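You operate a simulated robot arm through the tools that you are given. There is no shell and no other tool. Be economical: measure what you need, move in short steps, check, and stop when the job is done.

The job below is to be done with a simulated two-armed robot. You get a single attempt, and the scene is never put back.

TASK
Open the upper trolley drawer, take the white bench wipe and put it in the inside of the upper trolley drawer, then shut the drawer. Then open the fittings drawer. The order counts.

It is judged by the outcome, as a careful person would: the job done as asked, and still so three seconds after it is handed in. It fails if anything else is knocked over, pushed out of place, dropped, spilled or broken.

THE ROBOT
Two 7-joint arms with two-finger parallel grippers on one trunk, on a base that drives. Base frame: it is fixed to the floor where the robot stands at the start and does not move with it; the origin is under the middle of the robot, x ahead of it, y to its left, z up. Lengths are in m, angles in rad, forces in N, time in s.
The left shoulder is at the start at [0.02, 0.138, 1.075], the right one opposite. With the tool pointing down near the work surface each hand reaches from about 0.1 to 0.5 m from the robot's upright axis, wherever it stands, measured 20 degrees to its own side. Places, roughly: fittings drawer [-3.2, -0.4, 0.4]; inside of the upper trolley drawer [0.5, -0.2, 0.7]; upper trolley drawer [0.5, -0.1, 0.7]; white bench wipe [-3, -2.75, 1]. Payload 1.57 kg a hand.
The TCP of each hand is the grasp point between the finger pads, 0.03 m short of the fingertips. In the tool frame z runs along the fingers and y along their closing line. Largest opening 0.08 m; finger width 0.017, thickness 0.012; the body of the gripper, 0.04 by 0.082 m, starts 0.08 m behind the TCP.
Orientation is that of the tool frame in the base frame, as [roll, pitch, yaw] about the fixed x, y, z axes, in that order (R = Rz(yaw) Ry(pitch) Rx(roll)). With the fingers straight down and closing along the base's y, the tool's x points along the base's -x, its y along +y and its z along -z.

THE INTERFACE
- The arms move only by the tool play_rows. It takes "left_rows", "right_rows" or both (then of equal length, played together; a hand with none holds still); each is a list of rows, each a list of 7 numbers: the turn, a rotation vector about the tool's x, y, z in rad, then the shift along the tool's x, y, z in m, then the opening, from 0 (shut) to 1 (fully open). In form: [[ax, ay, az, x, y, z, gripper], ...]. A call has 1 to 12 rows; each row shifts and turns the commanded pose from where the row before left it, along the tool's axes as they then stand. Rows are played at 5 a second. More than 0.05 m and 0.15 rad between two rows, or a gripper value outside its range, and nothing of the call is played. Where a pose cannot be reached the arm comes as near as it can. A force on the tool above 40 N (or 10 N above the force at the start of the call, whichever is more), or a blocked arm, ends the call early, and 0.2 s more pass. The fingers move at their own pace (about 0.045 m/s each) and stop on an object; they squeeze with about 40 N. The grip force told is the motor's: it shows also when the fingers shut on nothing. Time passes only in rows, and 0.2 s behind the last, so rows that do not move let the fingers close. The reply holds the time, the measured pose of the TCP, the force on the tool along the base axes, the opening and the grip force, in the units named above and with some noise, with the torque about the TCP (base axes, N m) and any sound that the robot's microphone picked up.
- Cameras (640 x 400 px; columns grow to the right, rows downward): "scene" is now at [0.1904, -0.0003, 0.9648]; the picture's right is [-0.03, -1.00, 0.00], its down [-0.47, 0.01, -0.88] and it looks along [0.88, -0.03, -0.47] (base axes); focal length 214 px, centre (320, 200). "left" rides on the left gripper at [0.072, 0.007, -0.122] in its tool frame; the picture's right is [-0.09, 1.00, 0.00], its down [-0.84, -0.08, -0.54] and it looks along [-0.54, -0.05, 0.84] (tool axes); focal length 238 px, centre (320, 200). "right" rides on the right gripper at [0.072, -0.007, -0.122] in its tool frame; the picture's right is [0.09, 1.00, 0.00], its down [-0.84, 0.08, -0.54] and it looks along [-0.54, 0.05, 0.84] (tool axes); focal length 238 px, centre (320, 200). There is no depth. A picture from a camera that has moved, and an enlarged one, comes with that camera's place and axes in the base frame and with its lens.
- get_image(camera): a new picture of that camera. No time passes.
- move_column(by): slides the trunk up (or, below 0, down) by that many m; the arms and the scene camera ride with it, the base frame stays. It gives what a move gives, with no picture.
- steer(legs): drives the robot by 1 to 6 legs, each [ahead, left, turn to the left] in m, m and rad, along the robot's own axes; the way and the turn of a leg run together, so that a leg with both is an arc; at most 1.5 m and 3.142 rad a leg. The arms and the cameras ride along, it lands a little off, and it stops where it bumps. It gives what a move gives.
- turn_head(pan, tilt): turns the head with the scene camera to pan (to the left, within 1.047 rad either way) and tilt (down, from -0.506 to 1.204), counted from straight ahead of the robot. It gives what a move gives.
- enlarge(camera, box): a new picture of the part [left, top, right, bottom] of that camera's present view, enlarged. No time passes.
- job_done(): hands the job in; it is judged then, once.

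Work in short steps. Places have to be worked out from the pictures, the camera data and where the tool is seen: move nearer, look again, correct. Check each grasp and each placing, and mend what went wrong. You have 165 turns and 138 pictures in all, those below and enlarged ones among them. Open the grippers and draw the arms clear of the work before you hand the job in, unless the task says otherwise; then end with one line.

The tools are called as name(argument=value, ...) on one line, values as JSON. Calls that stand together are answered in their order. play_rows: Moves the arms, as the interface text tells. Its arguments: {"type":"object","properties":{"left_rows":{"type":"array"},"right_rows":{"type":"array"}},"required":[]} The other tools are called the same way: move_column (by) slides the trunk up or down; steer (legs) drives the base; turn_head (pan, tilt) turns the head that bears the scene camera; get_image (camera) takes a picture; enlarge (camera, box) takes an enlarged picture of a part of a camera's view; job_done () hands the job in.

At the start:

```text
clock: 0.0
left_tool_pos: [0.2817, 0.1703, 0.9497]
left_tool_rot: [3.124, -0.288, -3.132]
left_ft_force: [-0.9, -0.1, 0.1]
left_wrist_torque: [-0.02, -0.02, -0.04]
left_finger_gap: 0.08
left_grip_force: 0.0
right_tool_pos: [0.3321, -0.0984, 0.9651]
right_tool_rot: [-3.137, -0.021, 3.142]
right_ft_force: [0.1, 0.0, -0.3]
right_wrist_torque: [0.0, 0.02, 0.0]
right_finger_gap: 0.0801
right_grip_force: 0.0
trunk travel left (down, up): [-0.45, 0.79]
robot x, y, heading: [-0.0012, -0.0049, -0.0]
head pan, tilt: [-0.031, 0.49]
```

scene: 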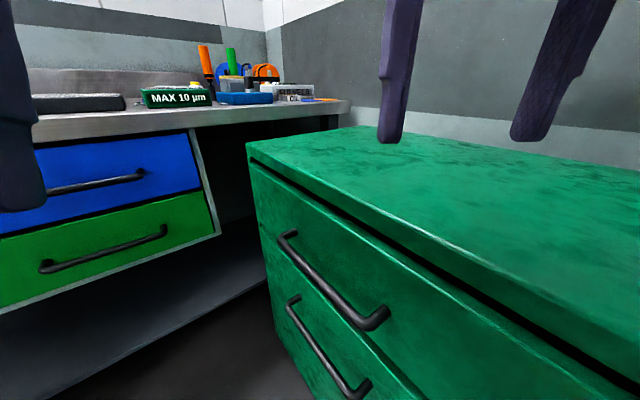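
right: 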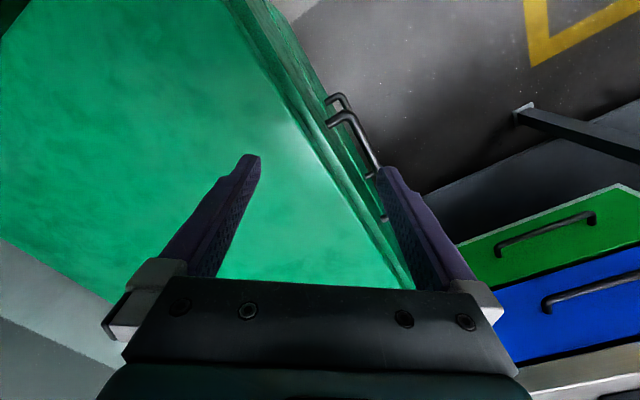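
left: 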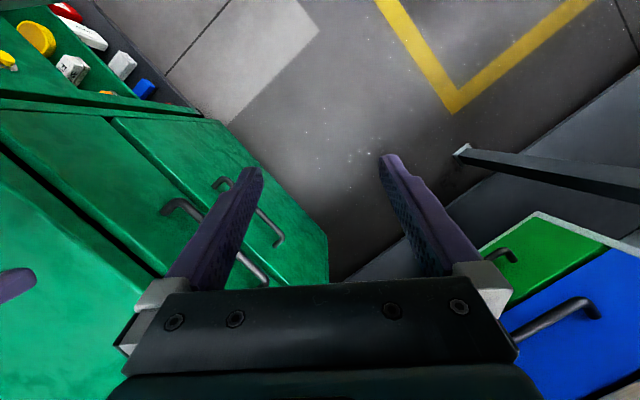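

I start by looking around with the head to learn the trolley's layout and the room.

turn_head(pan=-0.8, tilt=0.7)

get_image(camera="scene")

```text
clock: 1.1
left_tool_pos: [0.2819, 0.1712, 0.9489]
left_tool_rot: [3.124, -0.29, -3.132]
left_ft_force: [-0.5, -1.1, 0.0]
left_wrist_torque: [-0.01, -0.03, -0.03]
left_finger_gap: 0.08
left_grip_force: 0.1
right_tool_pos: [0.3331, -0.098, 0.9645]
right_tool_rot: [-3.134, -0.023, -3.14]
right_ft_force: [-0.3, -0.2, 0.0]
right_wrist_torque: [0.02, 0.01, 0.02]
right_finger_gap: 0.0798
right_grip_force: 0.1
trunk travel left (down, up): [-0.45, 0.79]
robot x, y, heading: [0.001, 0.0006, 0.002]
head pan, tilt: [-0.799, 0.7]
```

```text
134 pictures are left
camera scene: at [0.1585, -0.0583, 0.9464], right [-0.72, -0.7, 0.0], down [-0.45, 0.46, -0.77], along [0.53, -0.55, -0.64], focal length 214 px, centre (320, 200)
```

scene: 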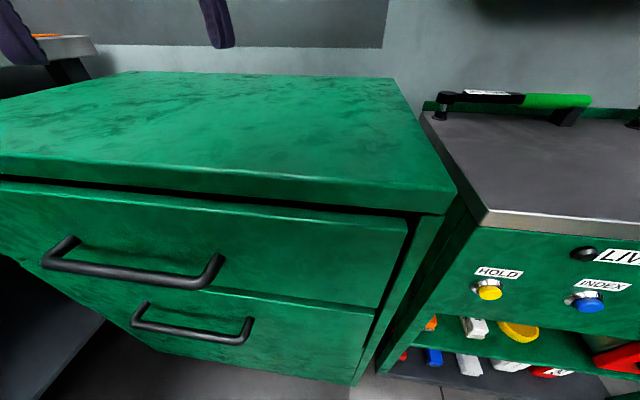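

The upper drawer's handle bar appears to run from about (0.50, 0.064) to (0.334, −0.063) at z≈0.72, so the face points along (−0.61, 0.79). I drive to stand square in front of it.

steer(legs=[[-0.02, 0.3, 0], [0, 0, -0.918]])

turn_head(pan=0.0, tilt=0.6)

get_image(camera="scene")

```text
clock: 5.5
left_tool_pos: [0.2869, 0.1893, 0.9489]
left_tool_rot: [3.125, -0.292, 2.236]
left_ft_force: [-0.1, 0.4, -0.4]
left_wrist_torque: [-0.02, 0.01, 0.0]
left_finger_gap: 0.0802
left_grip_force: 0.0
right_tool_pos: [0.105, -0.0142, 0.9631]
right_tool_rot: [-3.134, -0.023, 2.228]
right_ft_force: [-0.7, -0.4, -0.4]
right_wrist_torque: [-0.01, -0.04, 0.06]
right_finger_gap: 0.0802
right_grip_force: 0.1
trunk travel left (down, up): [-0.45, 0.79]
robot x, y, heading: [-0.0209, 0.3076, -0.916]
head pan, tilt: [-0.799, 0.7]
```

```text
clock: 6.7
left_tool_pos: [0.2875, 0.1893, 0.9494]
left_tool_rot: [3.124, -0.291, 2.24]
left_ft_force: [0.9, 0.6, 1.1]
left_wrist_torque: [0.02, -0.04, 0.01]
left_finger_gap: 0.0799
left_grip_force: 0.1
right_tool_pos: [0.1058, -0.0144, 0.963]
right_tool_rot: [-3.135, -0.022, 2.229]
right_ft_force: [0.6, 1.0, -0.4]
right_wrist_torque: [-0.02, -0.01, 0.0]
right_finger_gap: 0.08
right_grip_force: 0.1
trunk travel left (down, up): [-0.45, 0.79]
robot x, y, heading: [-0.0186, 0.3086, -0.922]
head pan, tilt: [0.0, 0.6]
```

```text
133 pictures are left
camera scene: at [0.0943, 0.1625, 0.955], right [-0.79, -0.61, 0.0], down [-0.34, 0.45, -0.83], along [0.5, -0.65, -0.57], focal length 214 px, centre (320, 200)
```

scene: 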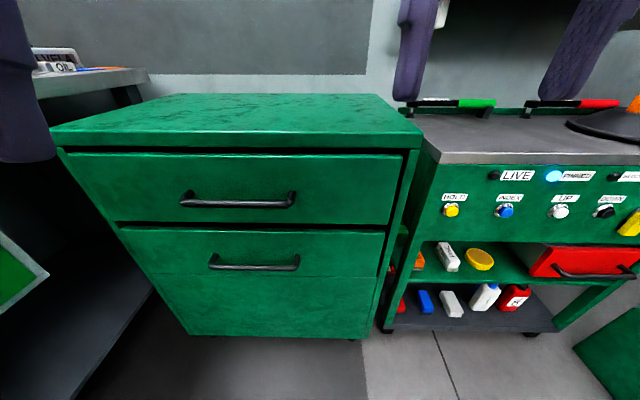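

I'm square to the drawer, with the handle about 0.51 m ahead and 0.16 m to the left, in the left hand's lane. I tilt the left tool to point 45° forward-down, then roll it so the fingers close vertically on the bar.

play_rows(left_rows=[[0, -0.134, 0, 0, 0, 0, 1], [0, -0.134, 0, 0, 0, 0, 1], [0, -0.134, 0, 0, 0, 0, 1], [0, -0.134, 0, 0, 0, 0, 1], [0, -0.134, 0, 0, 0, 0, 1], [0, -0.134, 0, 0, 0, 0, 1], [0, -0.134, 0, 0, 0, 0, 1], [0, -0.134, 0, 0, 0, 0, 1]])

play_rows(left_rows=[[0, 0, -0.143, 0, 0, 0, 1], [0, 0, -0.143, 0, 0, 0, 1], [0, 0, -0.143, 0, 0, 0, 1], [0, 0, -0.143, 0, 0, 0, 1], [0, 0, -0.143, 0, 0, 0, 1], [0, 0, -0.143, 0, 0, 0, 1], [0, 0, -0.143, 0, 0, 0, 1], [0, 0, -0.143, 0, 0, 0, 1], [0, 0, -0.143, 0, 0, 0, 1], [0, 0, -0.143, 0, 0, 0, 1], [0, 0, -0.141, 0, 0, 0, 1]])

get_image(camera="scene")

get_image(camera="left")

```text
clock: 7.6
left_tool_pos: [0.2878, 0.2125, 0.9105]
left_tool_rot: [3.028, -0.017, 2.242]
left_ft_force: [-0.8, -0.5, -0.6]
left_wrist_torque: [0.03, 0.0, 0.04]
left_finger_gap: 0.0802
left_grip_force: 0.0
right_tool_pos: [0.105, -0.0136, 0.964]
right_tool_rot: [-3.136, -0.022, 2.228]
right_ft_force: [-0.6, -0.5, 0.4]
right_wrist_torque: [-0.01, -0.03, 0.01]
right_finger_gap: 0.0799
right_grip_force: 0.1
trunk travel left (down, up): [-0.45, 0.79]
robot x, y, heading: [-0.017, 0.3083, -0.915]
head pan, tilt: [0.0, 0.6]
stopped in row 4 (left hand): the arm was blocked; the commanded pose is now the measured one
```

```text
clock: 10.0
left_tool_pos: [0.2872, 0.213, 0.9116]
left_tool_rot: [3.129, 0.113, -2.471]
left_ft_force: [-0.6, -0.2, 0.3]
left_wrist_torque: [-0.01, 0.01, -0.02]
left_finger_gap: 0.0798
left_grip_force: 0.1
right_tool_pos: [0.1056, -0.0136, 0.9636]
right_tool_rot: [-3.134, -0.023, 2.229]
right_ft_force: [0.2, 0.0, -0.4]
right_wrist_torque: [0.0, 0.0, 0.0]
right_finger_gap: 0.0803
right_grip_force: 0.0
trunk travel left (down, up): [-0.45, 0.79]
robot x, y, heading: [-0.0182, 0.3128, -0.917]
head pan, tilt: [0.0, 0.6]
```

```text
132 pictures are left
camera scene: at [0.0943, 0.1625, 0.955], right [-0.79, -0.61, 0.0], down [-0.34, 0.45, -0.83], along [0.5, -0.65, -0.56], focal length 214 px, centre (320, 200)
```

scene: 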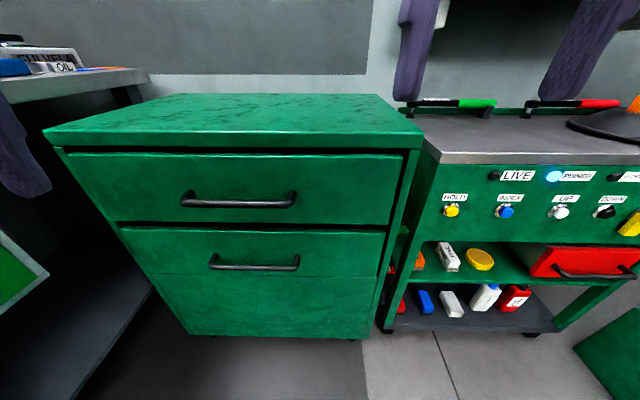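

```text
131 pictures are left
camera left: at [0.2187, 0.1642, 1.0256], right [-0.55, 0.84, 0.02], down [0.66, 0.41, 0.63], along [0.52, 0.36, -0.77], focal length 238 px, centre (320, 200)
```

left: 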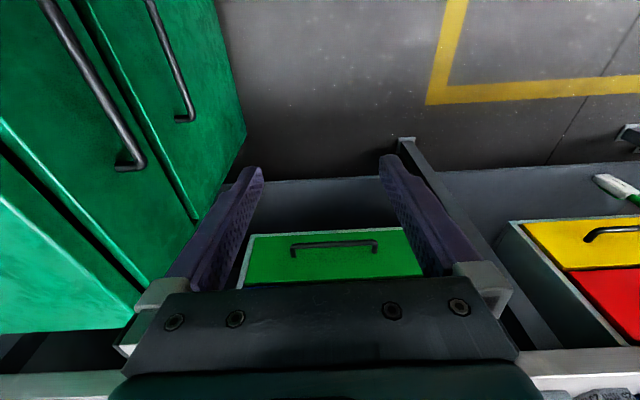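

The arm was blocked by its own wrist limit while close in, but the roll worked: the tool now points down with its y axis toward the robot. I extend forward first, and then tilt.

play_rows(left_rows=[[0, 0.113, 0, 0, -0.04, 0, 1], [0, 0, 0, 0, -0.04, 0, 1], [0, 0, 0, 0, -0.04, 0.02, 1], [0.1, 0, 0, 0, -0.02, 0.02, 1], [0.1, 0, 0, 0, 0, 0, 1], [0.1, 0, 0, 0, 0, 0, 1], [0.1, 0, 0, 0, 0, 0, 1], [0.1, 0, 0, 0, 0, 0, 1], [0.1, 0, 0, 0, 0, 0, 1]])

get_image(camera="scene")

```text
clock: 12.0
left_tool_pos: [0.3744, 0.1035, 0.8698]
left_tool_rot: [-2.555, 0.0, -2.469]
left_ft_force: [1.1, -0.4, -0.5]
left_wrist_torque: [0.0, -0.02, 0.0]
left_finger_gap: 0.0802
left_grip_force: 0.0
right_tool_pos: [0.1054, -0.0126, 0.9643]
right_tool_rot: [-3.135, -0.022, 2.229]
right_ft_force: [0.3, 0.6, 0.2]
right_wrist_torque: [-0.01, 0.0, 0.03]
right_finger_gap: 0.0801
right_grip_force: 0.1
trunk travel left (down, up): [-0.45, 0.79]
robot x, y, heading: [-0.0182, 0.3115, -0.915]
head pan, tilt: [0.0, 0.6]
```

```text
130 pictures are left
camera scene: at [0.0941, 0.1627, 0.955], right [-0.79, -0.61, 0.0], down [-0.34, 0.45, -0.82], along [0.5, -0.65, -0.57], focal length 214 px, centre (320, 200)
```

scene: 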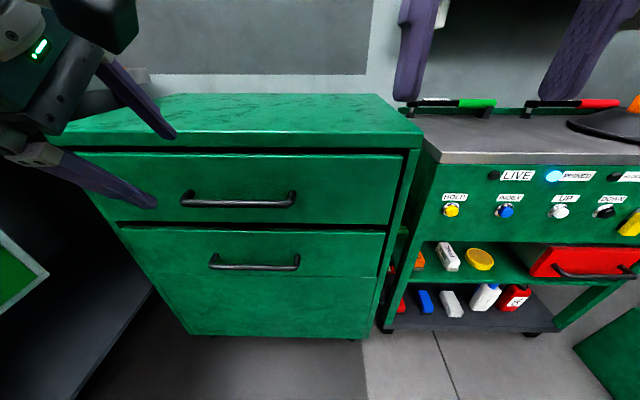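

Tilting works with the arm extended. I tilt further to about 57° and go to a pre-grasp pose 9 cm short of the bar.

play_rows(left_rows=[[0.1, 0, 0, 0, 0, 0, 1], [0.1, 0, 0, 0, 0, 0, 1], [0.1, 0, 0, 0, 0, 0, 1], [0.1, 0, 0, 0.005, 0, 0, 1], [0, 0, 0, 0.012, 0.032, 0.03, 1], [0, 0, 0, 0.012, 0.031, 0.03, 1], [0, 0, 0, 0, 0, 0.026, 1]])

get_image(camera="scene")

get_image(camera="left")

```text
clock: 13.6
left_tool_pos: [0.3755, 0.055, 0.7687]
left_tool_rot: [-2.156, 0.001, -2.469]
left_ft_force: [-0.2, 0.1, 0.0]
left_wrist_torque: [0.01, -0.01, -0.01]
left_finger_gap: 0.0799
left_grip_force: 0.0
right_tool_pos: [0.1065, -0.0136, 0.9645]
right_tool_rot: [-3.134, -0.022, 2.228]
right_ft_force: [1.6, 0.3, -0.3]
right_wrist_torque: [0.01, 0.01, 0.0]
right_finger_gap: 0.0799
right_grip_force: 0.1
trunk travel left (down, up): [-0.45, 0.79]
robot x, y, heading: [-0.0213, 0.3089, -0.913]
head pan, tilt: [0.0, 0.6]
```

```text
129 pictures are left
camera scene: at [0.0945, 0.162, 0.9551], right [-0.79, -0.61, 0.0], down [-0.34, 0.45, -0.83], along [0.5, -0.65, -0.56], focal length 214 px, centre (320, 200)
```

scene: 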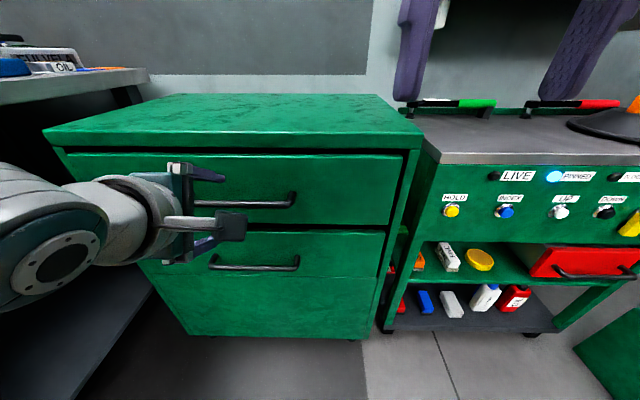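

```text
128 pictures are left
camera left: at [0.2529, 0.0929, 0.8325], right [-0.27, 0.49, -0.83], down [0.4, 0.84, 0.36], along [0.88, -0.23, -0.42], focal length 238 px, centre (320, 200)
```

left: 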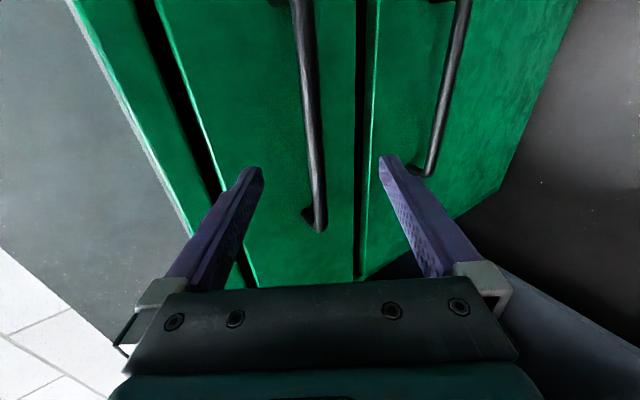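

The bar lies between the open fingers. I move in along the fingers and close.

play_rows(left_rows=[[0, 0, 0, 0, -0.003, 0.03, 1], [0, 0, 0, 0, -0.003, 0.03, 1], [0, 0, 0, 0, 0, 0.025, 1], [0, 0, 0, 0, 0, 0, 0], [0, 0, 0, 0, 0, 0, 0], [0, 0, 0, 0, 0, 0, 0], [0, 0, 0, 0, 0, 0, 0], [0, 0, 0, 0, 0, 0, 0], [0, 0, 0, 0, 0, 0, 0]])

get_image(camera="left")

```text
clock: 14.2
left_tool_pos: [0.4042, 0.017, 0.7445]
left_tool_rot: [-2.144, -0.002, -2.47]
left_ft_force: [-9.3, 13.3, 6.2]
left_wrist_torque: [-0.61, -0.4, -0.08]
left_finger_gap: 0.0764
left_grip_force: 0.1
right_tool_pos: [0.1049, -0.0115, 0.9632]
right_tool_rot: [-3.135, -0.024, 2.228]
right_ft_force: [0.2, 0.1, 0.7]
right_wrist_torque: [0.02, 0.0, 0.01]
right_finger_gap: 0.0801
right_grip_force: 0.0
trunk travel left (down, up): [-0.45, 0.79]
robot x, y, heading: [-0.0224, 0.3094, -0.915]
head pan, tilt: [0.0, 0.6]
stopped in row 3 (left hand): the force on the tool passed its limit at 72 N (the readings are from after the stop); the commanded pose is now the measured one
```

```text
127 pictures are left
camera left: at [0.2832, 0.055, 0.8067], right [-0.27, 0.48, -0.84], down [0.4, 0.84, 0.36], along [0.88, -0.24, -0.42], focal length 238 px, centre (320, 200)
```

left: 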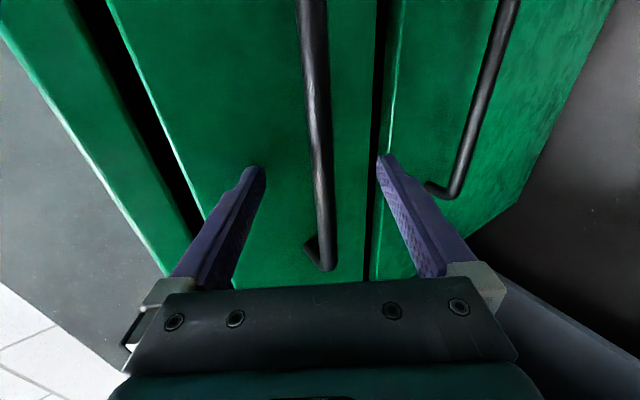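

The upper fingertip touched the drawer face because the tool is tilted. I back off, level the tool, and realign.

play_rows(left_rows=[[0, 0, 0, 0, 0, -0.025, 1], [0.15, 0, 0, 0, 0, 0, 1], [0.15, 0, 0, 0, 0, 0, 1], [0.15, 0, 0, 0, 0, 0, 1], [0, 0, 0, 0, 0.022, 0, 1]])

get_image(camera="left")

get_image(camera="scene")

```text
clock: 15.4
left_tool_pos: [0.3929, 0.0332, 0.7373]
left_tool_rot: [-1.691, 0.0, -2.468]
left_ft_force: [0.3, -0.5, 0.7]
left_wrist_torque: [-0.01, 0.03, 0.0]
left_finger_gap: 0.0802
left_grip_force: 0.1
right_tool_pos: [0.1055, -0.0141, 0.9629]
right_tool_rot: [-3.133, -0.021, 2.23]
right_ft_force: [0.5, 0.2, 0.4]
right_wrist_torque: [-0.03, 0.01, 0.0]
right_finger_gap: 0.0801
right_grip_force: 0.0
trunk travel left (down, up): [-0.45, 0.79]
robot x, y, heading: [-0.0231, 0.3098, -0.915]
head pan, tilt: [0.0, 0.6]
```

```text
126 pictures are left
camera left: at [0.2603, 0.0833, 0.746], right [-0.01, 0.15, -0.99], down [0.33, 0.93, 0.14], along [0.95, -0.32, -0.05], focal length 238 px, centre (320, 200)
```

left: 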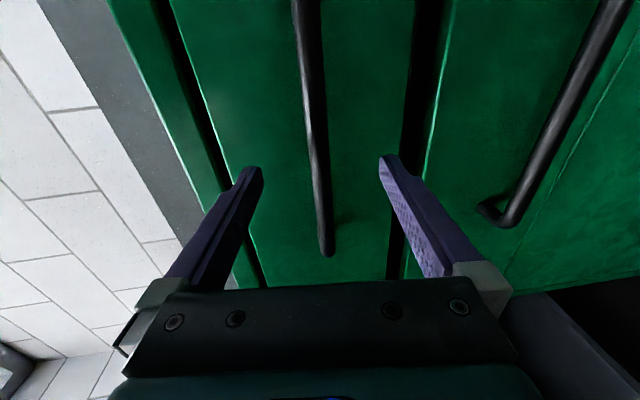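

```text
125 pictures are left
camera scene: at [0.0943, 0.1627, 0.955], right [-0.79, -0.61, 0.0], down [-0.34, 0.45, -0.83], along [0.5, -0.65, -0.56], focal length 214 px, centre (320, 200)
```

scene: 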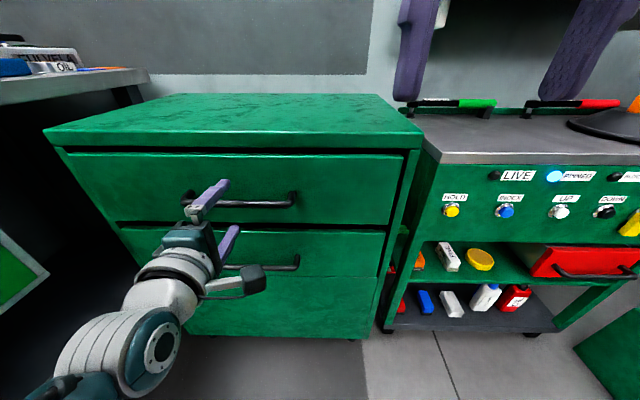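

Now level, with the bar centred. I advance about 3 cm and close on it.

play_rows(left_rows=[[0, 0, 0, 0, -0.004, 0.017, 1], [0, 0, 0, 0, 0, 0.017, 1], [0, 0, 0, 0, 0, 0, 0.5], [0, 0, 0, 0, 0, 0, 0], [0, 0, 0, 0, 0, 0, 0], [0, 0, 0, 0, 0, 0, 0], [0, 0, 0, 0, 0, 0, 0]])

get_image(camera="left")

```text
clock: 17.0
left_tool_pos: [0.413, 0.0067, 0.7322]
left_tool_rot: [-1.702, -0.002, -2.467]
left_ft_force: [2.2, -0.6, -0.4]
left_wrist_torque: [0.15, -0.13, -0.05]
left_finger_gap: 0.0148
left_grip_force: 23.1
right_tool_pos: [0.1051, -0.0125, 0.9622]
right_tool_rot: [-3.135, -0.023, 2.23]
right_ft_force: [-0.6, 0.0, -0.2]
right_wrist_torque: [0.01, -0.02, -0.02]
right_finger_gap: 0.0799
right_grip_force: 0.0
trunk travel left (down, up): [-0.45, 0.79]
robot x, y, heading: [-0.0201, 0.3091, -0.915]
head pan, tilt: [0.0, 0.6]
```

```text
124 pictures are left
camera left: at [0.2808, 0.0569, 0.7429], right [-0.01, 0.16, -0.99], down [0.33, 0.93, 0.15], along [0.94, -0.32, -0.06], focal length 238 px, centre (320, 200)
```

left: 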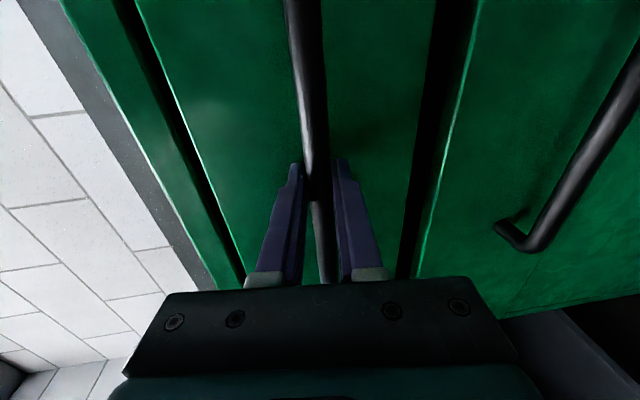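

The bar is gripped. I test-pull 6 cm horizontally.

play_rows(left_rows=[[0, 0, 0, 0, 0.0026, -0.02, 0], [0, 0, 0, 0, 0.0026, -0.02, 0], [0, 0, 0, 0, 0.0026, -0.02, 0], [0, 0, 0, 0, 0, 0, 0]])

get_image(camera="scene")

```text
clock: 18.0
left_tool_pos: [0.3753, 0.057, 0.7336]
left_tool_rot: [-1.7, 0.001, -2.469]
left_ft_force: [8.4, 6.3, 0.2]
left_wrist_torque: [0.2, -0.16, 0.81]
left_finger_gap: 0.0147
left_grip_force: 31.5
right_tool_pos: [0.1061, -0.0111, 0.963]
right_tool_rot: [-3.136, -0.025, 2.229]
right_ft_force: [-0.5, 0.5, -0.1]
right_wrist_torque: [-0.04, -0.06, 0.0]
right_finger_gap: 0.08
right_grip_force: 0.1
trunk travel left (down, up): [-0.45, 0.79]
robot x, y, heading: [-0.0181, 0.3113, -0.916]
head pan, tilt: [0.0, 0.6]
```

```text
123 pictures are left
camera scene: at [0.0947, 0.1652, 0.9545], right [-0.79, -0.61, 0.0], down [-0.34, 0.45, -0.82], along [0.5, -0.65, -0.57], focal length 214 px, centre (320, 200)
```

scene: 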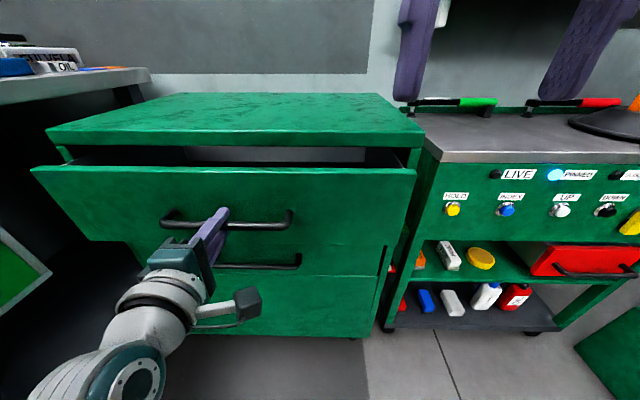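

The drawer slides. I pull it further by backing the base up while holding the handle.

steer(legs=[[-0.18, 0.01, 0]])

get_image(camera="scene")

```text
clock: 19.5
left_tool_pos: [0.2729, 0.1979, 0.7331]
left_tool_rot: [-1.7, -0.003, -2.474]
left_ft_force: [-2.9, -2.7, -0.1]
left_wrist_torque: [0.11, -0.04, -0.94]
left_finger_gap: 0.0146
left_grip_force: 30.8
right_tool_pos: [0.0036, 0.132, 0.9638]
right_tool_rot: [-3.134, -0.024, 2.228]
right_ft_force: [0.4, 0.3, 0.6]
right_wrist_torque: [0.01, -0.01, 0.01]
right_finger_gap: 0.0802
right_grip_force: 0.1
trunk travel left (down, up): [-0.45, 0.79]
robot x, y, heading: [-0.1216, 0.4559, -0.916]
head pan, tilt: [0.0, 0.6]
```

```text
122 pictures are left
camera scene: at [-0.0068, 0.3087, 0.9547], right [-0.79, -0.61, 0.0], down [-0.35, 0.45, -0.82], along [0.5, -0.65, -0.57], focal length 214 px, centre (320, 200)
```

scene: 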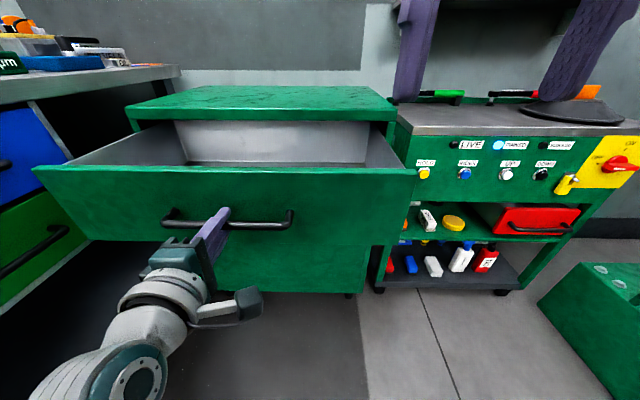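

About 24 cm open. I pull a little more with the arm to see whether it reaches its stop.

play_rows(left_rows=[[0, 0, 0, 0, 0.0026, -0.02, 0], [0, 0, 0, 0, 0.0026, -0.02, 0], [0, 0, 0, 0, 0.0026, -0.02, 0], [0, 0, 0, 0, 0, 0, 0]])

```text
clock: 20.2
left_tool_pos: [0.2413, 0.2376, 0.7308]
left_tool_rot: [-1.705, -0.003, -2.475]
left_ft_force: [-0.9, 0.2, 0.4]
left_wrist_torque: [-0.06, 0.02, -0.04]
left_finger_gap: 0.0
left_grip_force: 21.4
right_tool_pos: [0.0055, 0.1343, 0.9638]
right_tool_rot: [-3.136, -0.027, 2.228]
right_ft_force: [0.4, 1.2, -0.7]
right_wrist_torque: [-0.05, -0.07, -0.01]
right_finger_gap: 0.0799
right_grip_force: 0.0
trunk travel left (down, up): [-0.45, 0.79]
robot x, y, heading: [-0.121, 0.4556, -0.921]
head pan, tilt: [0.0, 0.6]
stopped in row 3 (left hand): the force on the tool passed its limit at 83 N (the readings are from after the stop); the commanded pose is now the measured one
```

The grip slipped off, probably at the drawer's end stop. I check how the drawer stands.

get_image(camera="scene")

```text
121 pictures are left
camera scene: at [-0.0065, 0.3104, 0.9549], right [-0.79, -0.61, 0.0], down [-0.35, 0.45, -0.82], along [0.5, -0.65, -0.57], focal length 214 px, centre (320, 200)
```

scene: 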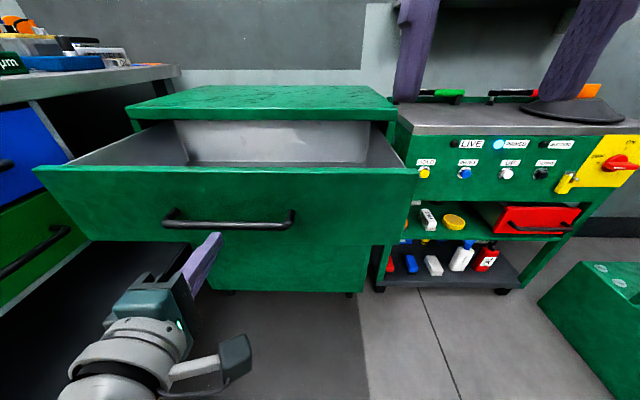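

The drawer is fully open to its stop. I back away, then restore the left arm to a tool-down pose for travel.

steer(legs=[[-0.25, 0, 0]])

play_rows(left_rows=[[-0.15, 0, 0, 0, -0.02, 0, 1], [-0.15, 0, 0, 0, -0.02, 0, 1], [-0.15, 0, 0, 0, -0.02, 0, 1], [-0.15, 0, 0, 0, -0.02, 0, 1], [-0.15, 0, 0, 0, -0.02, 0, 1], [-0.15, 0, 0, 0, 0, 0, 1], [-0.15, 0, 0, 0, 0, 0, 1], [-0.15, 0, 0, 0, 0, -0.02, 1], [-0.1, 0, 0, 0, 0, -0.02, 1], [-0.1, 0, 0, 0, 0, -0.03, 1], [0, 0, 0, 0, 0, -0.03, 1], [0, 0, 0, 0, 0, -0.03, 1]])

play_rows(left_rows=[[0, 0, 0.14, 0, 0, 0, 1], [0, 0, 0.14, 0, 0, 0, 1], [0, 0, 0.14, 0, 0, 0, 1], [0, 0, 0.14, 0, 0, 0, 1], [0, 0, 0.14, 0, 0, 0, 1], [0, 0, 0.14, 0, 0, 0, 1], [0, 0, 0.14, 0, 0, 0, 1], [0, 0, 0.14, 0.02, 0, 0, 1], [0, 0, 0.14, 0.02, 0, 0, 1], [0, 0, 0.14, 0.02, 0, 0, 1], [0, 0, 0.14, 0.02, 0, 0, 1]])

get_image(camera="scene")

```text
clock: 22.0
left_tool_pos: [0.0945, 0.4288, 0.7316]
left_tool_rot: [-1.7, -0.004, -2.477]
left_ft_force: [0.7, -0.2, -0.8]
left_wrist_torque: [0.0, -0.02, -0.01]
left_finger_gap: 0.0
left_grip_force: 21.4
right_tool_pos: [-0.1437, 0.3268, 0.9628]
right_tool_rot: [-3.135, -0.022, 2.225]
right_ft_force: [-0.4, 0.4, 0.0]
right_wrist_torque: [0.01, 0.01, 0.0]
right_finger_gap: 0.0801
right_grip_force: 0.2
trunk travel left (down, up): [-0.45, 0.79]
robot x, y, heading: [-0.2677, 0.6515, -0.92]
head pan, tilt: [0.0, 0.6]
```

```text
clock: 22.7
left_tool_pos: [0.1219, 0.4395, 0.7681]
left_tool_rot: [-2.034, 0.146, -2.521]
left_ft_force: [0.5, 0.2, 1.0]
left_wrist_torque: [0.0, 0.01, 0.01]
left_finger_gap: 0.0579
left_grip_force: 0.1
right_tool_pos: [-0.1432, 0.3261, 0.9631]
right_tool_rot: [-3.133, -0.022, 2.226]
right_ft_force: [0.1, 0.6, -0.2]
right_wrist_torque: [-0.01, 0.03, 0.02]
right_finger_gap: 0.0801
right_grip_force: 0.1
trunk travel left (down, up): [-0.45, 0.79]
robot x, y, heading: [-0.2678, 0.6494, -0.919]
head pan, tilt: [0.0, 0.6]
stopped in row 3 (left hand): the arm was blocked; the commanded pose is now the measured one
```

```text
clock: 25.1
left_tool_pos: [0.0845, 0.4556, 0.6993]
left_tool_rot: [2.891, 1.095, 1.977]
left_ft_force: [0.3, 0.4, -0.9]
left_wrist_torque: [0.01, 0.02, 0.01]
left_finger_gap: 0.08
left_grip_force: 0.1
right_tool_pos: [-0.1431, 0.3259, 0.9645]
right_tool_rot: [-3.136, -0.024, 2.228]
right_ft_force: [0.4, -0.1, -0.3]
right_wrist_torque: [0.0, 0.01, 0.01]
right_finger_gap: 0.0801
right_grip_force: 0.1
trunk travel left (down, up): [-0.45, 0.79]
robot x, y, heading: [-0.2672, 0.6505, -0.919]
head pan, tilt: [0.0, 0.6]
```

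```text
120 pictures are left
camera scene: at [-0.1538, 0.5024, 0.955], right [-0.8, -0.61, 0.0], down [-0.34, 0.45, -0.82], along [0.5, -0.66, -0.57], focal length 214 px, centre (320, 200)
```

scene: 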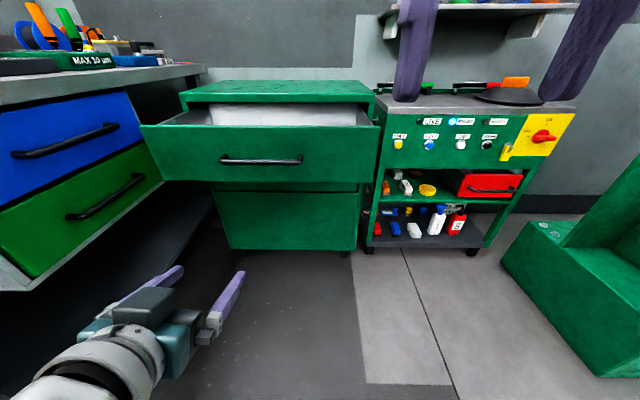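

The drawer remains open. The left tool still points forward; I bring it down to vertical while raising it.

play_rows(left_rows=[[0, 0, 0, 0.03, 0, 0, 1], [0, 0.12, 0, 0.03, 0, 0, 1], [0, 0.12, 0, 0.03, 0, 0, 1], [0, 0.12, 0, 0.03, 0, 0, 1], [0, 0.12, 0, 0.02, 0, 0, 1], [0, 0.12, 0, 0, 0, -0.02, 1], [0, 0.12, 0, 0, 0, -0.02, 1], [0, 0.12, 0, 0, 0, -0.03, 1], [0, 0.12, 0, 0, 0, -0.03, 1], [0, 0.12, 0, 0, 0, -0.03, 1]])

steer(legs=[[0, 0, -1.3]])

turn_head(pan=0, tilt=0.25)

get_image(camera="scene")

```text
clock: 27.3
left_tool_pos: [0.0113, 0.5509, 0.7036]
left_tool_rot: [3.03, 0.028, 2.2]
left_ft_force: [-0.1, 0.5, -0.2]
left_wrist_torque: [0.0, -0.01, 0.01]
left_finger_gap: 0.0798
left_grip_force: 0.1
right_tool_pos: [-0.1427, 0.3253, 0.9639]
right_tool_rot: [-3.135, -0.022, 2.224]
right_ft_force: [1.3, 0.2, 0.2]
right_wrist_torque: [0.01, -0.03, 0.0]
right_finger_gap: 0.0802
right_grip_force: 0.0
trunk travel left (down, up): [-0.45, 0.79]
robot x, y, heading: [-0.2679, 0.6512, -0.921]
head pan, tilt: [0.0, 0.6]
```

```text
clock: 30.9
left_tool_pos: [-0.2811, 0.3552, 0.7019]
left_tool_rot: [3.029, 0.027, 0.916]
left_ft_force: [0.7, -0.3, -0.7]
left_wrist_torque: [0.0, 0.0, 0.0]
left_finger_gap: 0.08
left_grip_force: 0.0
right_tool_pos: [-0.5427, 0.4395, 0.9633]
right_tool_rot: [-3.135, -0.023, 0.939]
right_ft_force: [-0.3, -0.1, 0.0]
right_wrist_torque: [0.04, 0.02, 0.04]
right_finger_gap: 0.0798
right_grip_force: 0.1
trunk travel left (down, up): [-0.45, 0.79]
robot x, y, heading: [-0.266, 0.6488, -2.209]
head pan, tilt: [0.0, 0.6]
```

```text
clock: 31.7
left_tool_pos: [-0.2817, 0.3554, 0.7034]
left_tool_rot: [3.028, 0.028, 0.916]
left_ft_force: [0.8, 1.1, 0.6]
left_wrist_torque: [0.0, 0.02, 0.0]
left_finger_gap: 0.08
left_grip_force: 0.0
right_tool_pos: [-0.5424, 0.4389, 0.9642]
right_tool_rot: [-3.134, -0.023, 0.938]
right_ft_force: [0.4, -0.8, 0.1]
right_wrist_torque: [-0.02, 0.0, -0.03]
right_finger_gap: 0.0798
right_grip_force: 0.0
trunk travel left (down, up): [-0.45, 0.79]
robot x, y, heading: [-0.2652, 0.653, -2.202]
head pan, tilt: [0.0, 0.25]
```

```text
119 pictures are left
camera scene: at [-0.3823, 0.4962, 0.9872], right [-0.81, 0.59, 0.0], down [0.15, 0.2, -0.97], along [-0.57, -0.78, -0.25], focal length 214 px, centre (320, 200)
```

scene: 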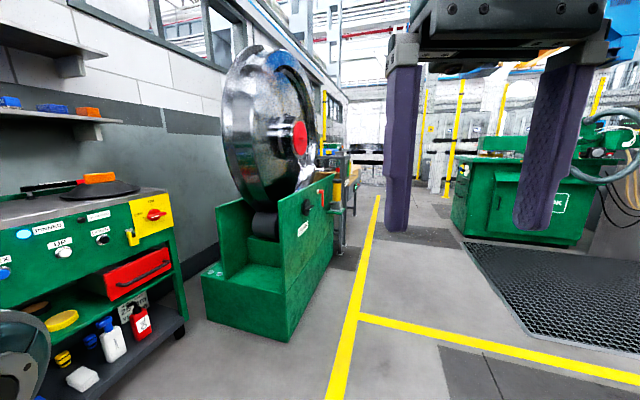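

I look at the region where the wipe should be, roughly column 330.

enlarge(camera="scene", box=[280, 120, 400, 240])

turn_head(pan=-0.9, tilt=0.3)

get_image(camera="scene")

```text
3.33 times, centred on (340, 180) of scene
camera zoom: at [-0.3823, 0.4962, 0.9872], right [-0.81, 0.59, 0.0], down [0.15, 0.2, -0.97], along [-0.57, -0.78, -0.25], focal length 715 px, centre (253, 267)
```

zoom: 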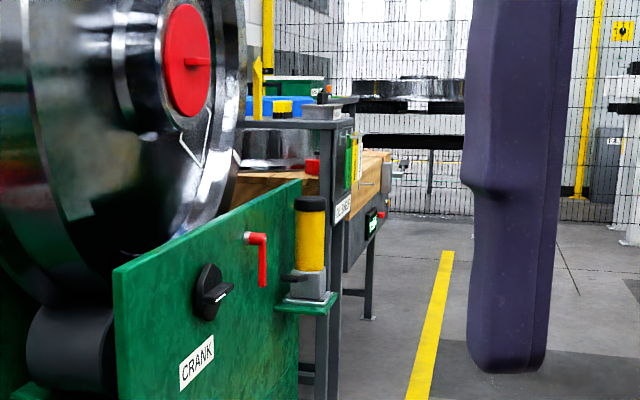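

```text
clock: 32.9
left_tool_pos: [-0.2824, 0.3557, 0.7028]
left_tool_rot: [3.03, 0.028, 0.916]
left_ft_force: [-0.2, -0.1, 1.7]
left_wrist_torque: [-0.02, 0.03, 0.01]
left_finger_gap: 0.08
left_grip_force: 0.1
right_tool_pos: [-0.5419, 0.4392, 0.9637]
right_tool_rot: [-3.134, -0.024, 0.938]
right_ft_force: [0.2, -0.3, 0.0]
right_wrist_torque: [0.05, -0.03, 0.0]
right_finger_gap: 0.08
right_grip_force: 0.1
trunk travel left (down, up): [-0.45, 0.79]
robot x, y, heading: [-0.2702, 0.6481, -2.206]
head pan, tilt: [-0.901, 0.3]
```

```text
117 pictures are left
camera scene: at [-0.4203, 0.568, 0.9825], right [-0.04, 1.0, 0.0], down [0.3, 0.01, -0.96], along [-0.95, -0.04, -0.3], focal length 214 px, centre (320, 200)
```

scene: 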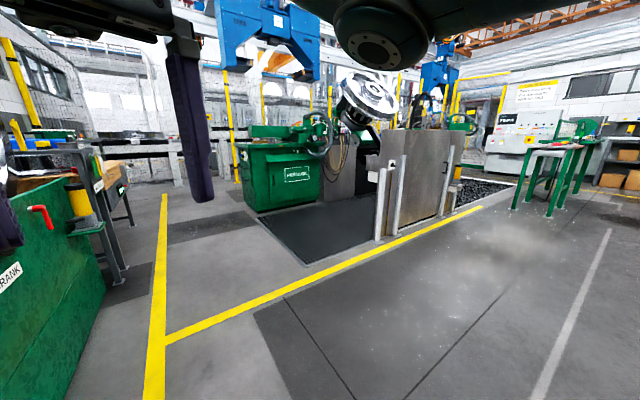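

The room axes are rotated 37°; the wipe's bench is along the left wall past the wheel machine, and an aisle at the yellow line is free. I turn to align with the aisle and drive along it.

steer(legs=[[0, 0, -0.283], [1.3, 0.0, 0], [1.2, 0.0, 0]])

turn_head(pan=0.5, tilt=0.2)

get_image(camera="scene")

```text
clock: 46.2
left_tool_pos: [-2.3617, -1.1598, 0.7024]
left_tool_rot: [3.029, 0.028, 0.627]
left_ft_force: [0.0, -0.3, 0.7]
left_wrist_torque: [-0.01, 0.02, 0.03]
left_finger_gap: 0.0802
left_grip_force: 0.1
right_tool_pos: [-2.5873, -1.006, 0.964]
right_tool_rot: [-3.133, -0.023, 0.652]
right_ft_force: [0.2, -0.1, -0.2]
right_wrist_torque: [0.0, 0.0, 0.01]
right_finger_gap: 0.0799
right_grip_force: 0.2
trunk travel left (down, up): [-0.45, 0.79]
robot x, y, heading: [-2.2653, -0.8847, -2.494]
head pan, tilt: [-0.901, 0.3]
```

```text
clock: 47.7
left_tool_pos: [-2.3616, -1.1604, 0.7034]
left_tool_rot: [3.031, 0.026, 0.628]
left_ft_force: [0.5, 0.0, 0.5]
left_wrist_torque: [0.0, -0.01, 0.0]
left_finger_gap: 0.0801
left_grip_force: 0.1
right_tool_pos: [-2.5875, -1.0063, 0.9636]
right_tool_rot: [-3.134, -0.024, 0.654]
right_ft_force: [-0.5, -0.4, -0.7]
right_wrist_torque: [0.02, 0.0, -0.03]
right_finger_gap: 0.0799
right_grip_force: 0.0
trunk travel left (down, up): [-0.45, 0.79]
robot x, y, heading: [-2.2649, -0.8808, -2.493]
head pan, tilt: [0.499, 0.201]
```

```text
116 pictures are left
camera scene: at [-2.383, -1.0256, 0.9918], right [-0.91, 0.41, 0.0], down [0.08, 0.18, -0.98], along [-0.4, -0.89, -0.2], focal length 214 px, centre (320, 200)
```

scene: 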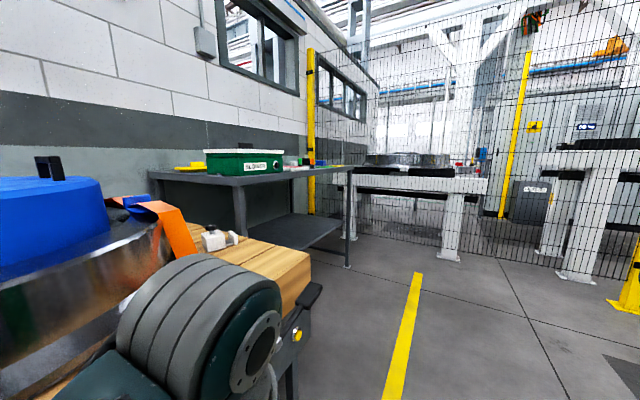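

The dark table further along holds a green box and small items. I look closer.

enlarge(camera="scene", box=[140, 120, 360, 258])

```text
2.90 times, centred on (250, 189) of scene
camera zoom: at [-2.383, -1.0256, 0.9918], right [-0.91, 0.41, 0.0], down [0.08, 0.18, -0.98], along [-0.4, -0.89, -0.2], focal length 622 px, centre (523, 232)
```

zoom: 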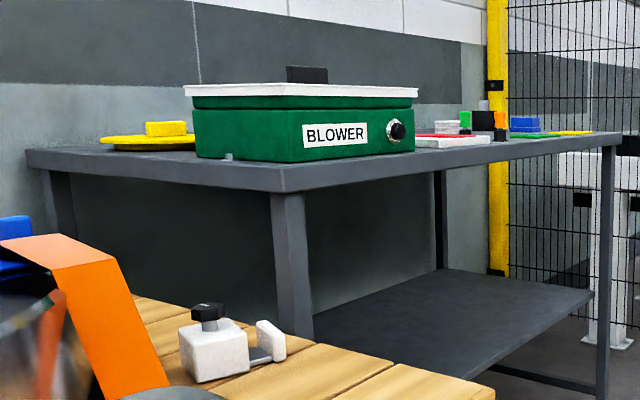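

The table spans further down the aisle, front edge near room-coordinate b≈0.1 and height ≈0.88. I drive to opposite the wipe's stated place and turn to face the table.

steer(legs=[[1.4, 0.0, 0], [0.3, 0, 0], [0, 0, 1.575]])

move_column(by=0.25)

turn_head(pan=0, tilt=0.5)

get_image(camera="scene")

```text
clock: 60.2
left_tool_pos: [-3.3141, -2.0081, 0.7022]
left_tool_rot: [3.031, 0.026, 2.264]
left_ft_force: [0.6, -0.1, -0.4]
left_wrist_torque: [0.0, -0.01, -0.01]
left_finger_gap: 0.0798
left_grip_force: 0.1
right_tool_pos: [-3.4541, -2.2451, 0.964]
right_tool_rot: [-3.136, -0.023, 2.288]
right_ft_force: [0.2, 0.6, -0.8]
right_wrist_torque: [-0.01, 0.0, 0.0]
right_finger_gap: 0.08
right_grip_force: 0.1
trunk travel left (down, up): [-0.45, 0.79]
robot x, y, heading: [-3.5985, -1.9288, -0.858]
head pan, tilt: [0.499, 0.201]
```

```text
clock: 62.8
left_tool_pos: [-3.315, -2.0075, 0.9535]
left_tool_rot: [3.031, 0.027, 2.263]
left_ft_force: [0.6, 0.6, -0.4]
left_wrist_torque: [0.01, -0.01, 0.01]
left_finger_gap: 0.08
left_grip_force: 0.1
right_tool_pos: [-3.454, -2.2443, 1.213]
right_tool_rot: [-3.136, -0.021, 2.29]
right_ft_force: [-1.1, 0.3, -0.1]
right_wrist_torque: [0.02, -0.01, 0.02]
right_finger_gap: 0.08
right_grip_force: 0.1
trunk travel left (down, up): [-0.7, 0.54]
robot x, y, heading: [-3.5932, -1.9273, -0.856]
head pan, tilt: [0.499, 0.201]
```

```text
clock: 63.7
left_tool_pos: [-3.3144, -2.0087, 0.9528]
left_tool_rot: [3.03, 0.026, 2.265]
left_ft_force: [0.3, -0.9, 0.2]
left_wrist_torque: [-0.01, -0.03, -0.02]
left_finger_gap: 0.0799
left_grip_force: 0.0
right_tool_pos: [-3.4538, -2.2445, 1.2139]
right_tool_rot: [-3.135, -0.023, 2.289]
right_ft_force: [-0.5, 0.0, -0.1]
right_wrist_torque: [0.02, -0.02, 0.02]
right_finger_gap: 0.0801
right_grip_force: 0.2
trunk travel left (down, up): [-0.7, 0.54]
robot x, y, heading: [-3.5955, -1.9306, -0.855]
head pan, tilt: [0.0, 0.499]
```

```text
114 pictures are left
camera scene: at [-3.4733, -2.0707, 1.2142], right [-0.75, -0.66, 0.0], down [-0.31, 0.36, -0.88], along [0.58, -0.66, -0.48], focal length 214 px, centre (320, 200)
```

scene: 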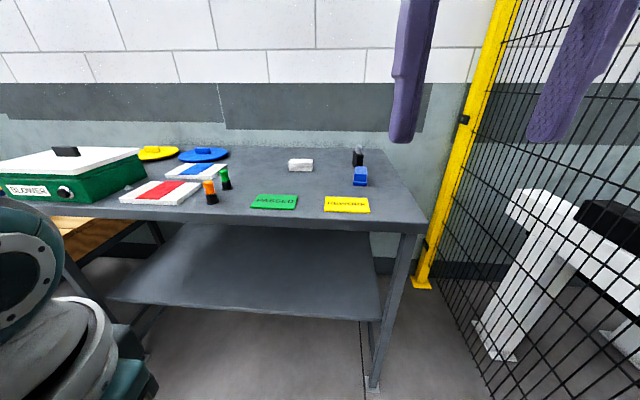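

enlarge(camera="scene", box=[110, 110, 430, 240])

enlarge(camera="scene", box=[250, 130, 390, 220])

```text
2.00 times, centred on (270, 175) of scene
camera zoom: at [-3.4733, -2.0707, 1.2142], right [-0.75, -0.66, 0.0], down [-0.31, 0.36, -0.88], along [0.58, -0.66, -0.48], focal length 429 px, centre (420, 250)
```

zoom: 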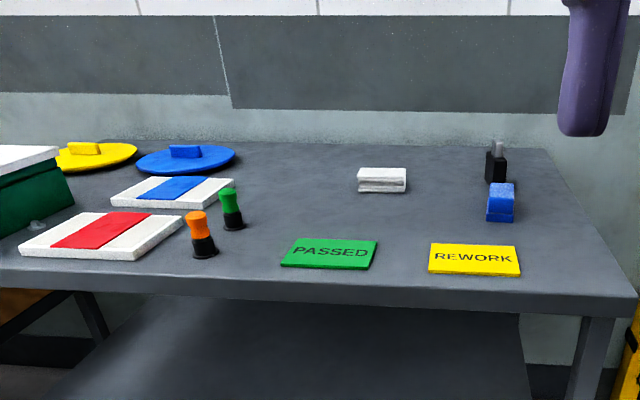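

```text
4.44 times, centred on (320, 175) of scene
camera zoom: at [-3.4733, -2.0707, 1.2142], right [-0.75, -0.66, 0.0], down [-0.31, 0.36, -0.88], along [0.58, -0.66, -0.48], focal length 953 px, centre (320, 311)
```

zoom: 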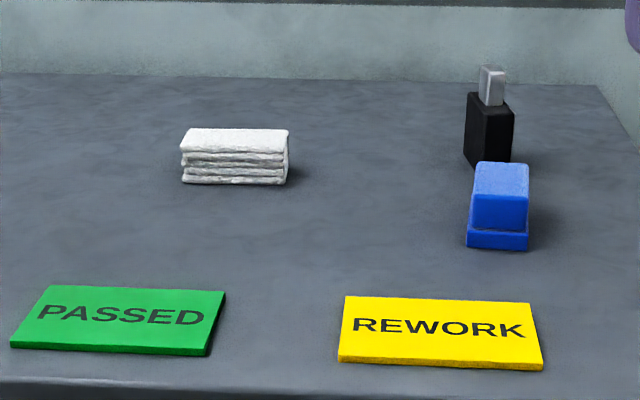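

The folded white stack at pixel (300,165) is the wipe, around (−2.87, −2.64) with the table top at z≈0.908. It's deep on the table, so I align heading, raise and roll the left hand so it closes along the depth direction, and then approach.

play_rows(left_rows=[[0, 0, -0.143, 0, 0, -0.02, 1], [0, 0, -0.143, 0, 0, -0.02, 1], [0, 0, -0.143, 0, 0, -0.02, 1], [0, 0, -0.143, 0, 0, -0.02, 1], [0, 0, -0.143, 0, 0, -0.02, 1], [0, 0, -0.143, 0, 0, -0.02, 1], [0, 0, -0.143, 0, 0, 0, 1], [0, 0, -0.143, 0, 0, 0, 1], [0, 0, -0.143, 0, 0, 0, 1], [0, 0, -0.143, 0, 0, 0, 1], [0, 0, -0.143, 0, 0, 0, 1]])

steer(legs=[[0, 0, -0.062], [0.25, 0, 0]])

get_image(camera="scene")

```text
clock: 66.3
left_tool_pos: [-3.2859, -1.9817, 0.9775]
left_tool_rot: [-3.112, 0.251, -2.45]
left_ft_force: [0.0, -0.1, -0.3]
left_wrist_torque: [0.01, 0.01, 0.01]
left_finger_gap: 0.0803
left_grip_force: 0.0
left hand out of reach, approached as far as the arm can: row 2, 3, 4, 5, 6
right_tool_pos: [-3.4537, -2.2435, 1.2134]
right_tool_rot: [-3.136, -0.023, 2.288]
right_ft_force: [0.0, -0.5, -1.0]
right_wrist_torque: [0.01, -0.03, -0.03]
right_finger_gap: 0.0801
right_grip_force: 0.1
trunk travel left (down, up): [-0.7, 0.54]
robot x, y, heading: [-3.5987, -1.9288, -0.857]
head pan, tilt: [0.0, 0.499]
stopped in row 11 (left hand): the arm was blocked; the commanded pose is now the measured one
```

```text
clock: 68.6
left_tool_pos: [-3.1399, -2.1983, 0.9779]
left_tool_rot: [-3.115, 0.25, -2.512]
left_ft_force: [0.1, -1.3, 0.3]
left_wrist_torque: [0.03, 0.0, 0.01]
left_finger_gap: 0.08
left_grip_force: 0.1
right_tool_pos: [-3.3229, -2.4498, 1.2135]
right_tool_rot: [-3.135, -0.024, 2.227]
right_ft_force: [0.2, 0.5, -0.1]
right_wrist_torque: [0.02, 0.0, -0.03]
right_finger_gap: 0.0798
right_grip_force: 0.2
trunk travel left (down, up): [-0.7, 0.54]
robot x, y, heading: [-3.4471, -2.1258, -0.918]
head pan, tilt: [0.0, 0.499]
```

```text
111 pictures are left
camera scene: at [-3.3313, -2.2753, 1.2141], right [-0.79, -0.61, 0.0], down [-0.29, 0.38, -0.88], along [0.53, -0.7, -0.48], focal length 214 px, centre (320, 200)
```

scene: 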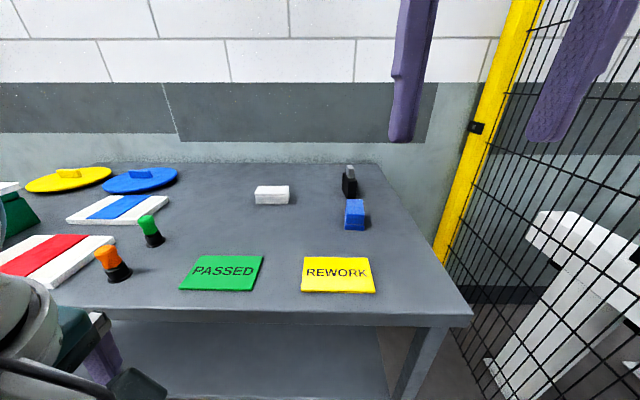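

The wipe computes to (−2.88, −2.632): 0.75 m ahead, 0.14 m left; the table edge is 0.385 m ahead. I straighten the left hand and extend it over the table at a safe height to learn its reach.

play_rows(left_rows=[[0, 0.1, 0, 0, -0.03, -0.02, 1], [0, 0.1, 0, 0, -0.04, -0.02, 1], [0, 0.05, 0, 0, -0.04, -0.02, 1], [0, 0, 0, 0, -0.04, -0.02, 1], [0, 0, 0, 0, -0.04, 0, 1], [0, 0, 0, 0, -0.04, 0, 1], [0, 0, 0, 0, -0.04, 0, 1]])

get_image(camera="scene")

```text
clock: 70.2
left_tool_pos: [-3.0054, -2.3973, 1.0452]
left_tool_rot: [-3.111, -0.002, -2.515]
left_ft_force: [-0.6, -0.7, 0.2]
left_wrist_torque: [0.0, 0.0, -0.02]
left_finger_gap: 0.0799
left_grip_force: 0.0
left hand out of reach, approached as far as the arm can: row 1, 2, 7
right_tool_pos: [-3.3233, -2.4493, 1.2132]
right_tool_rot: [-3.134, -0.026, 2.228]
right_ft_force: [0.4, -0.4, 0.0]
right_wrist_torque: [-0.01, 0.0, 0.0]
right_finger_gap: 0.0802
right_grip_force: 0.1
trunk travel left (down, up): [-0.7, 0.54]
robot x, y, heading: [-3.4486, -2.1252, -0.918]
head pan, tilt: [0.0, 0.499]
```

```text
110 pictures are left
camera scene: at [-3.3317, -2.2753, 1.214], right [-0.79, -0.61, 0.0], down [-0.29, 0.38, -0.88], along [0.53, -0.7, -0.48], focal length 214 px, centre (320, 200)
```

scene: 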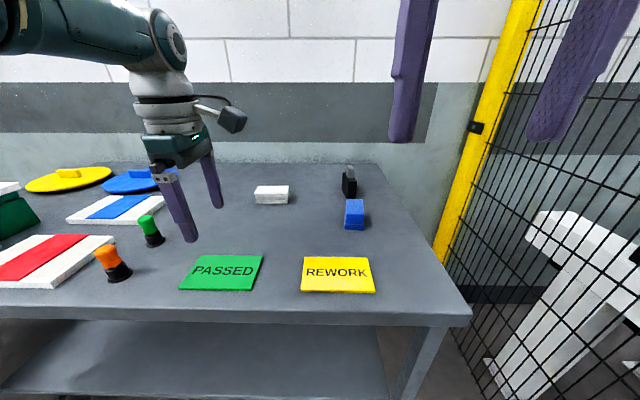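

Tool-down reach tops out at about 0.49 m ahead. I look straight down to see the robot's own base against the table to judge how close I may go.

turn_head(pan=0, tilt=1.2)

get_image(camera="scene")

```text
clock: 71.2
left_tool_pos: [-3.0057, -2.3978, 1.045]
left_tool_rot: [-3.113, 0.0, -2.518]
left_ft_force: [0.6, 0.3, -0.3]
left_wrist_torque: [0.0, 0.01, -0.01]
left_finger_gap: 0.0801
left_grip_force: 0.0
right_tool_pos: [-3.3222, -2.4494, 1.2137]
right_tool_rot: [-3.135, -0.024, 2.227]
right_ft_force: [0.2, -0.7, 0.0]
right_wrist_torque: [0.0, 0.0, 0.0]
right_finger_gap: 0.0799
right_grip_force: 0.0
trunk travel left (down, up): [-0.7, 0.54]
robot x, y, heading: [-3.448, -2.1271, -0.918]
head pan, tilt: [0.0, 1.201]
```

```text
109 pictures are left
camera scene: at [-3.3526, -2.2475, 1.1605], right [-0.79, -0.61, 0.0], down [-0.57, 0.74, -0.36], along [0.22, -0.29, -0.93], focal length 214 px, centre (320, 200)
```

scene: 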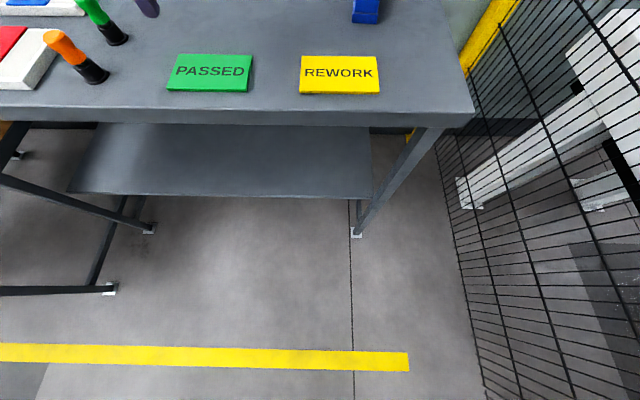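

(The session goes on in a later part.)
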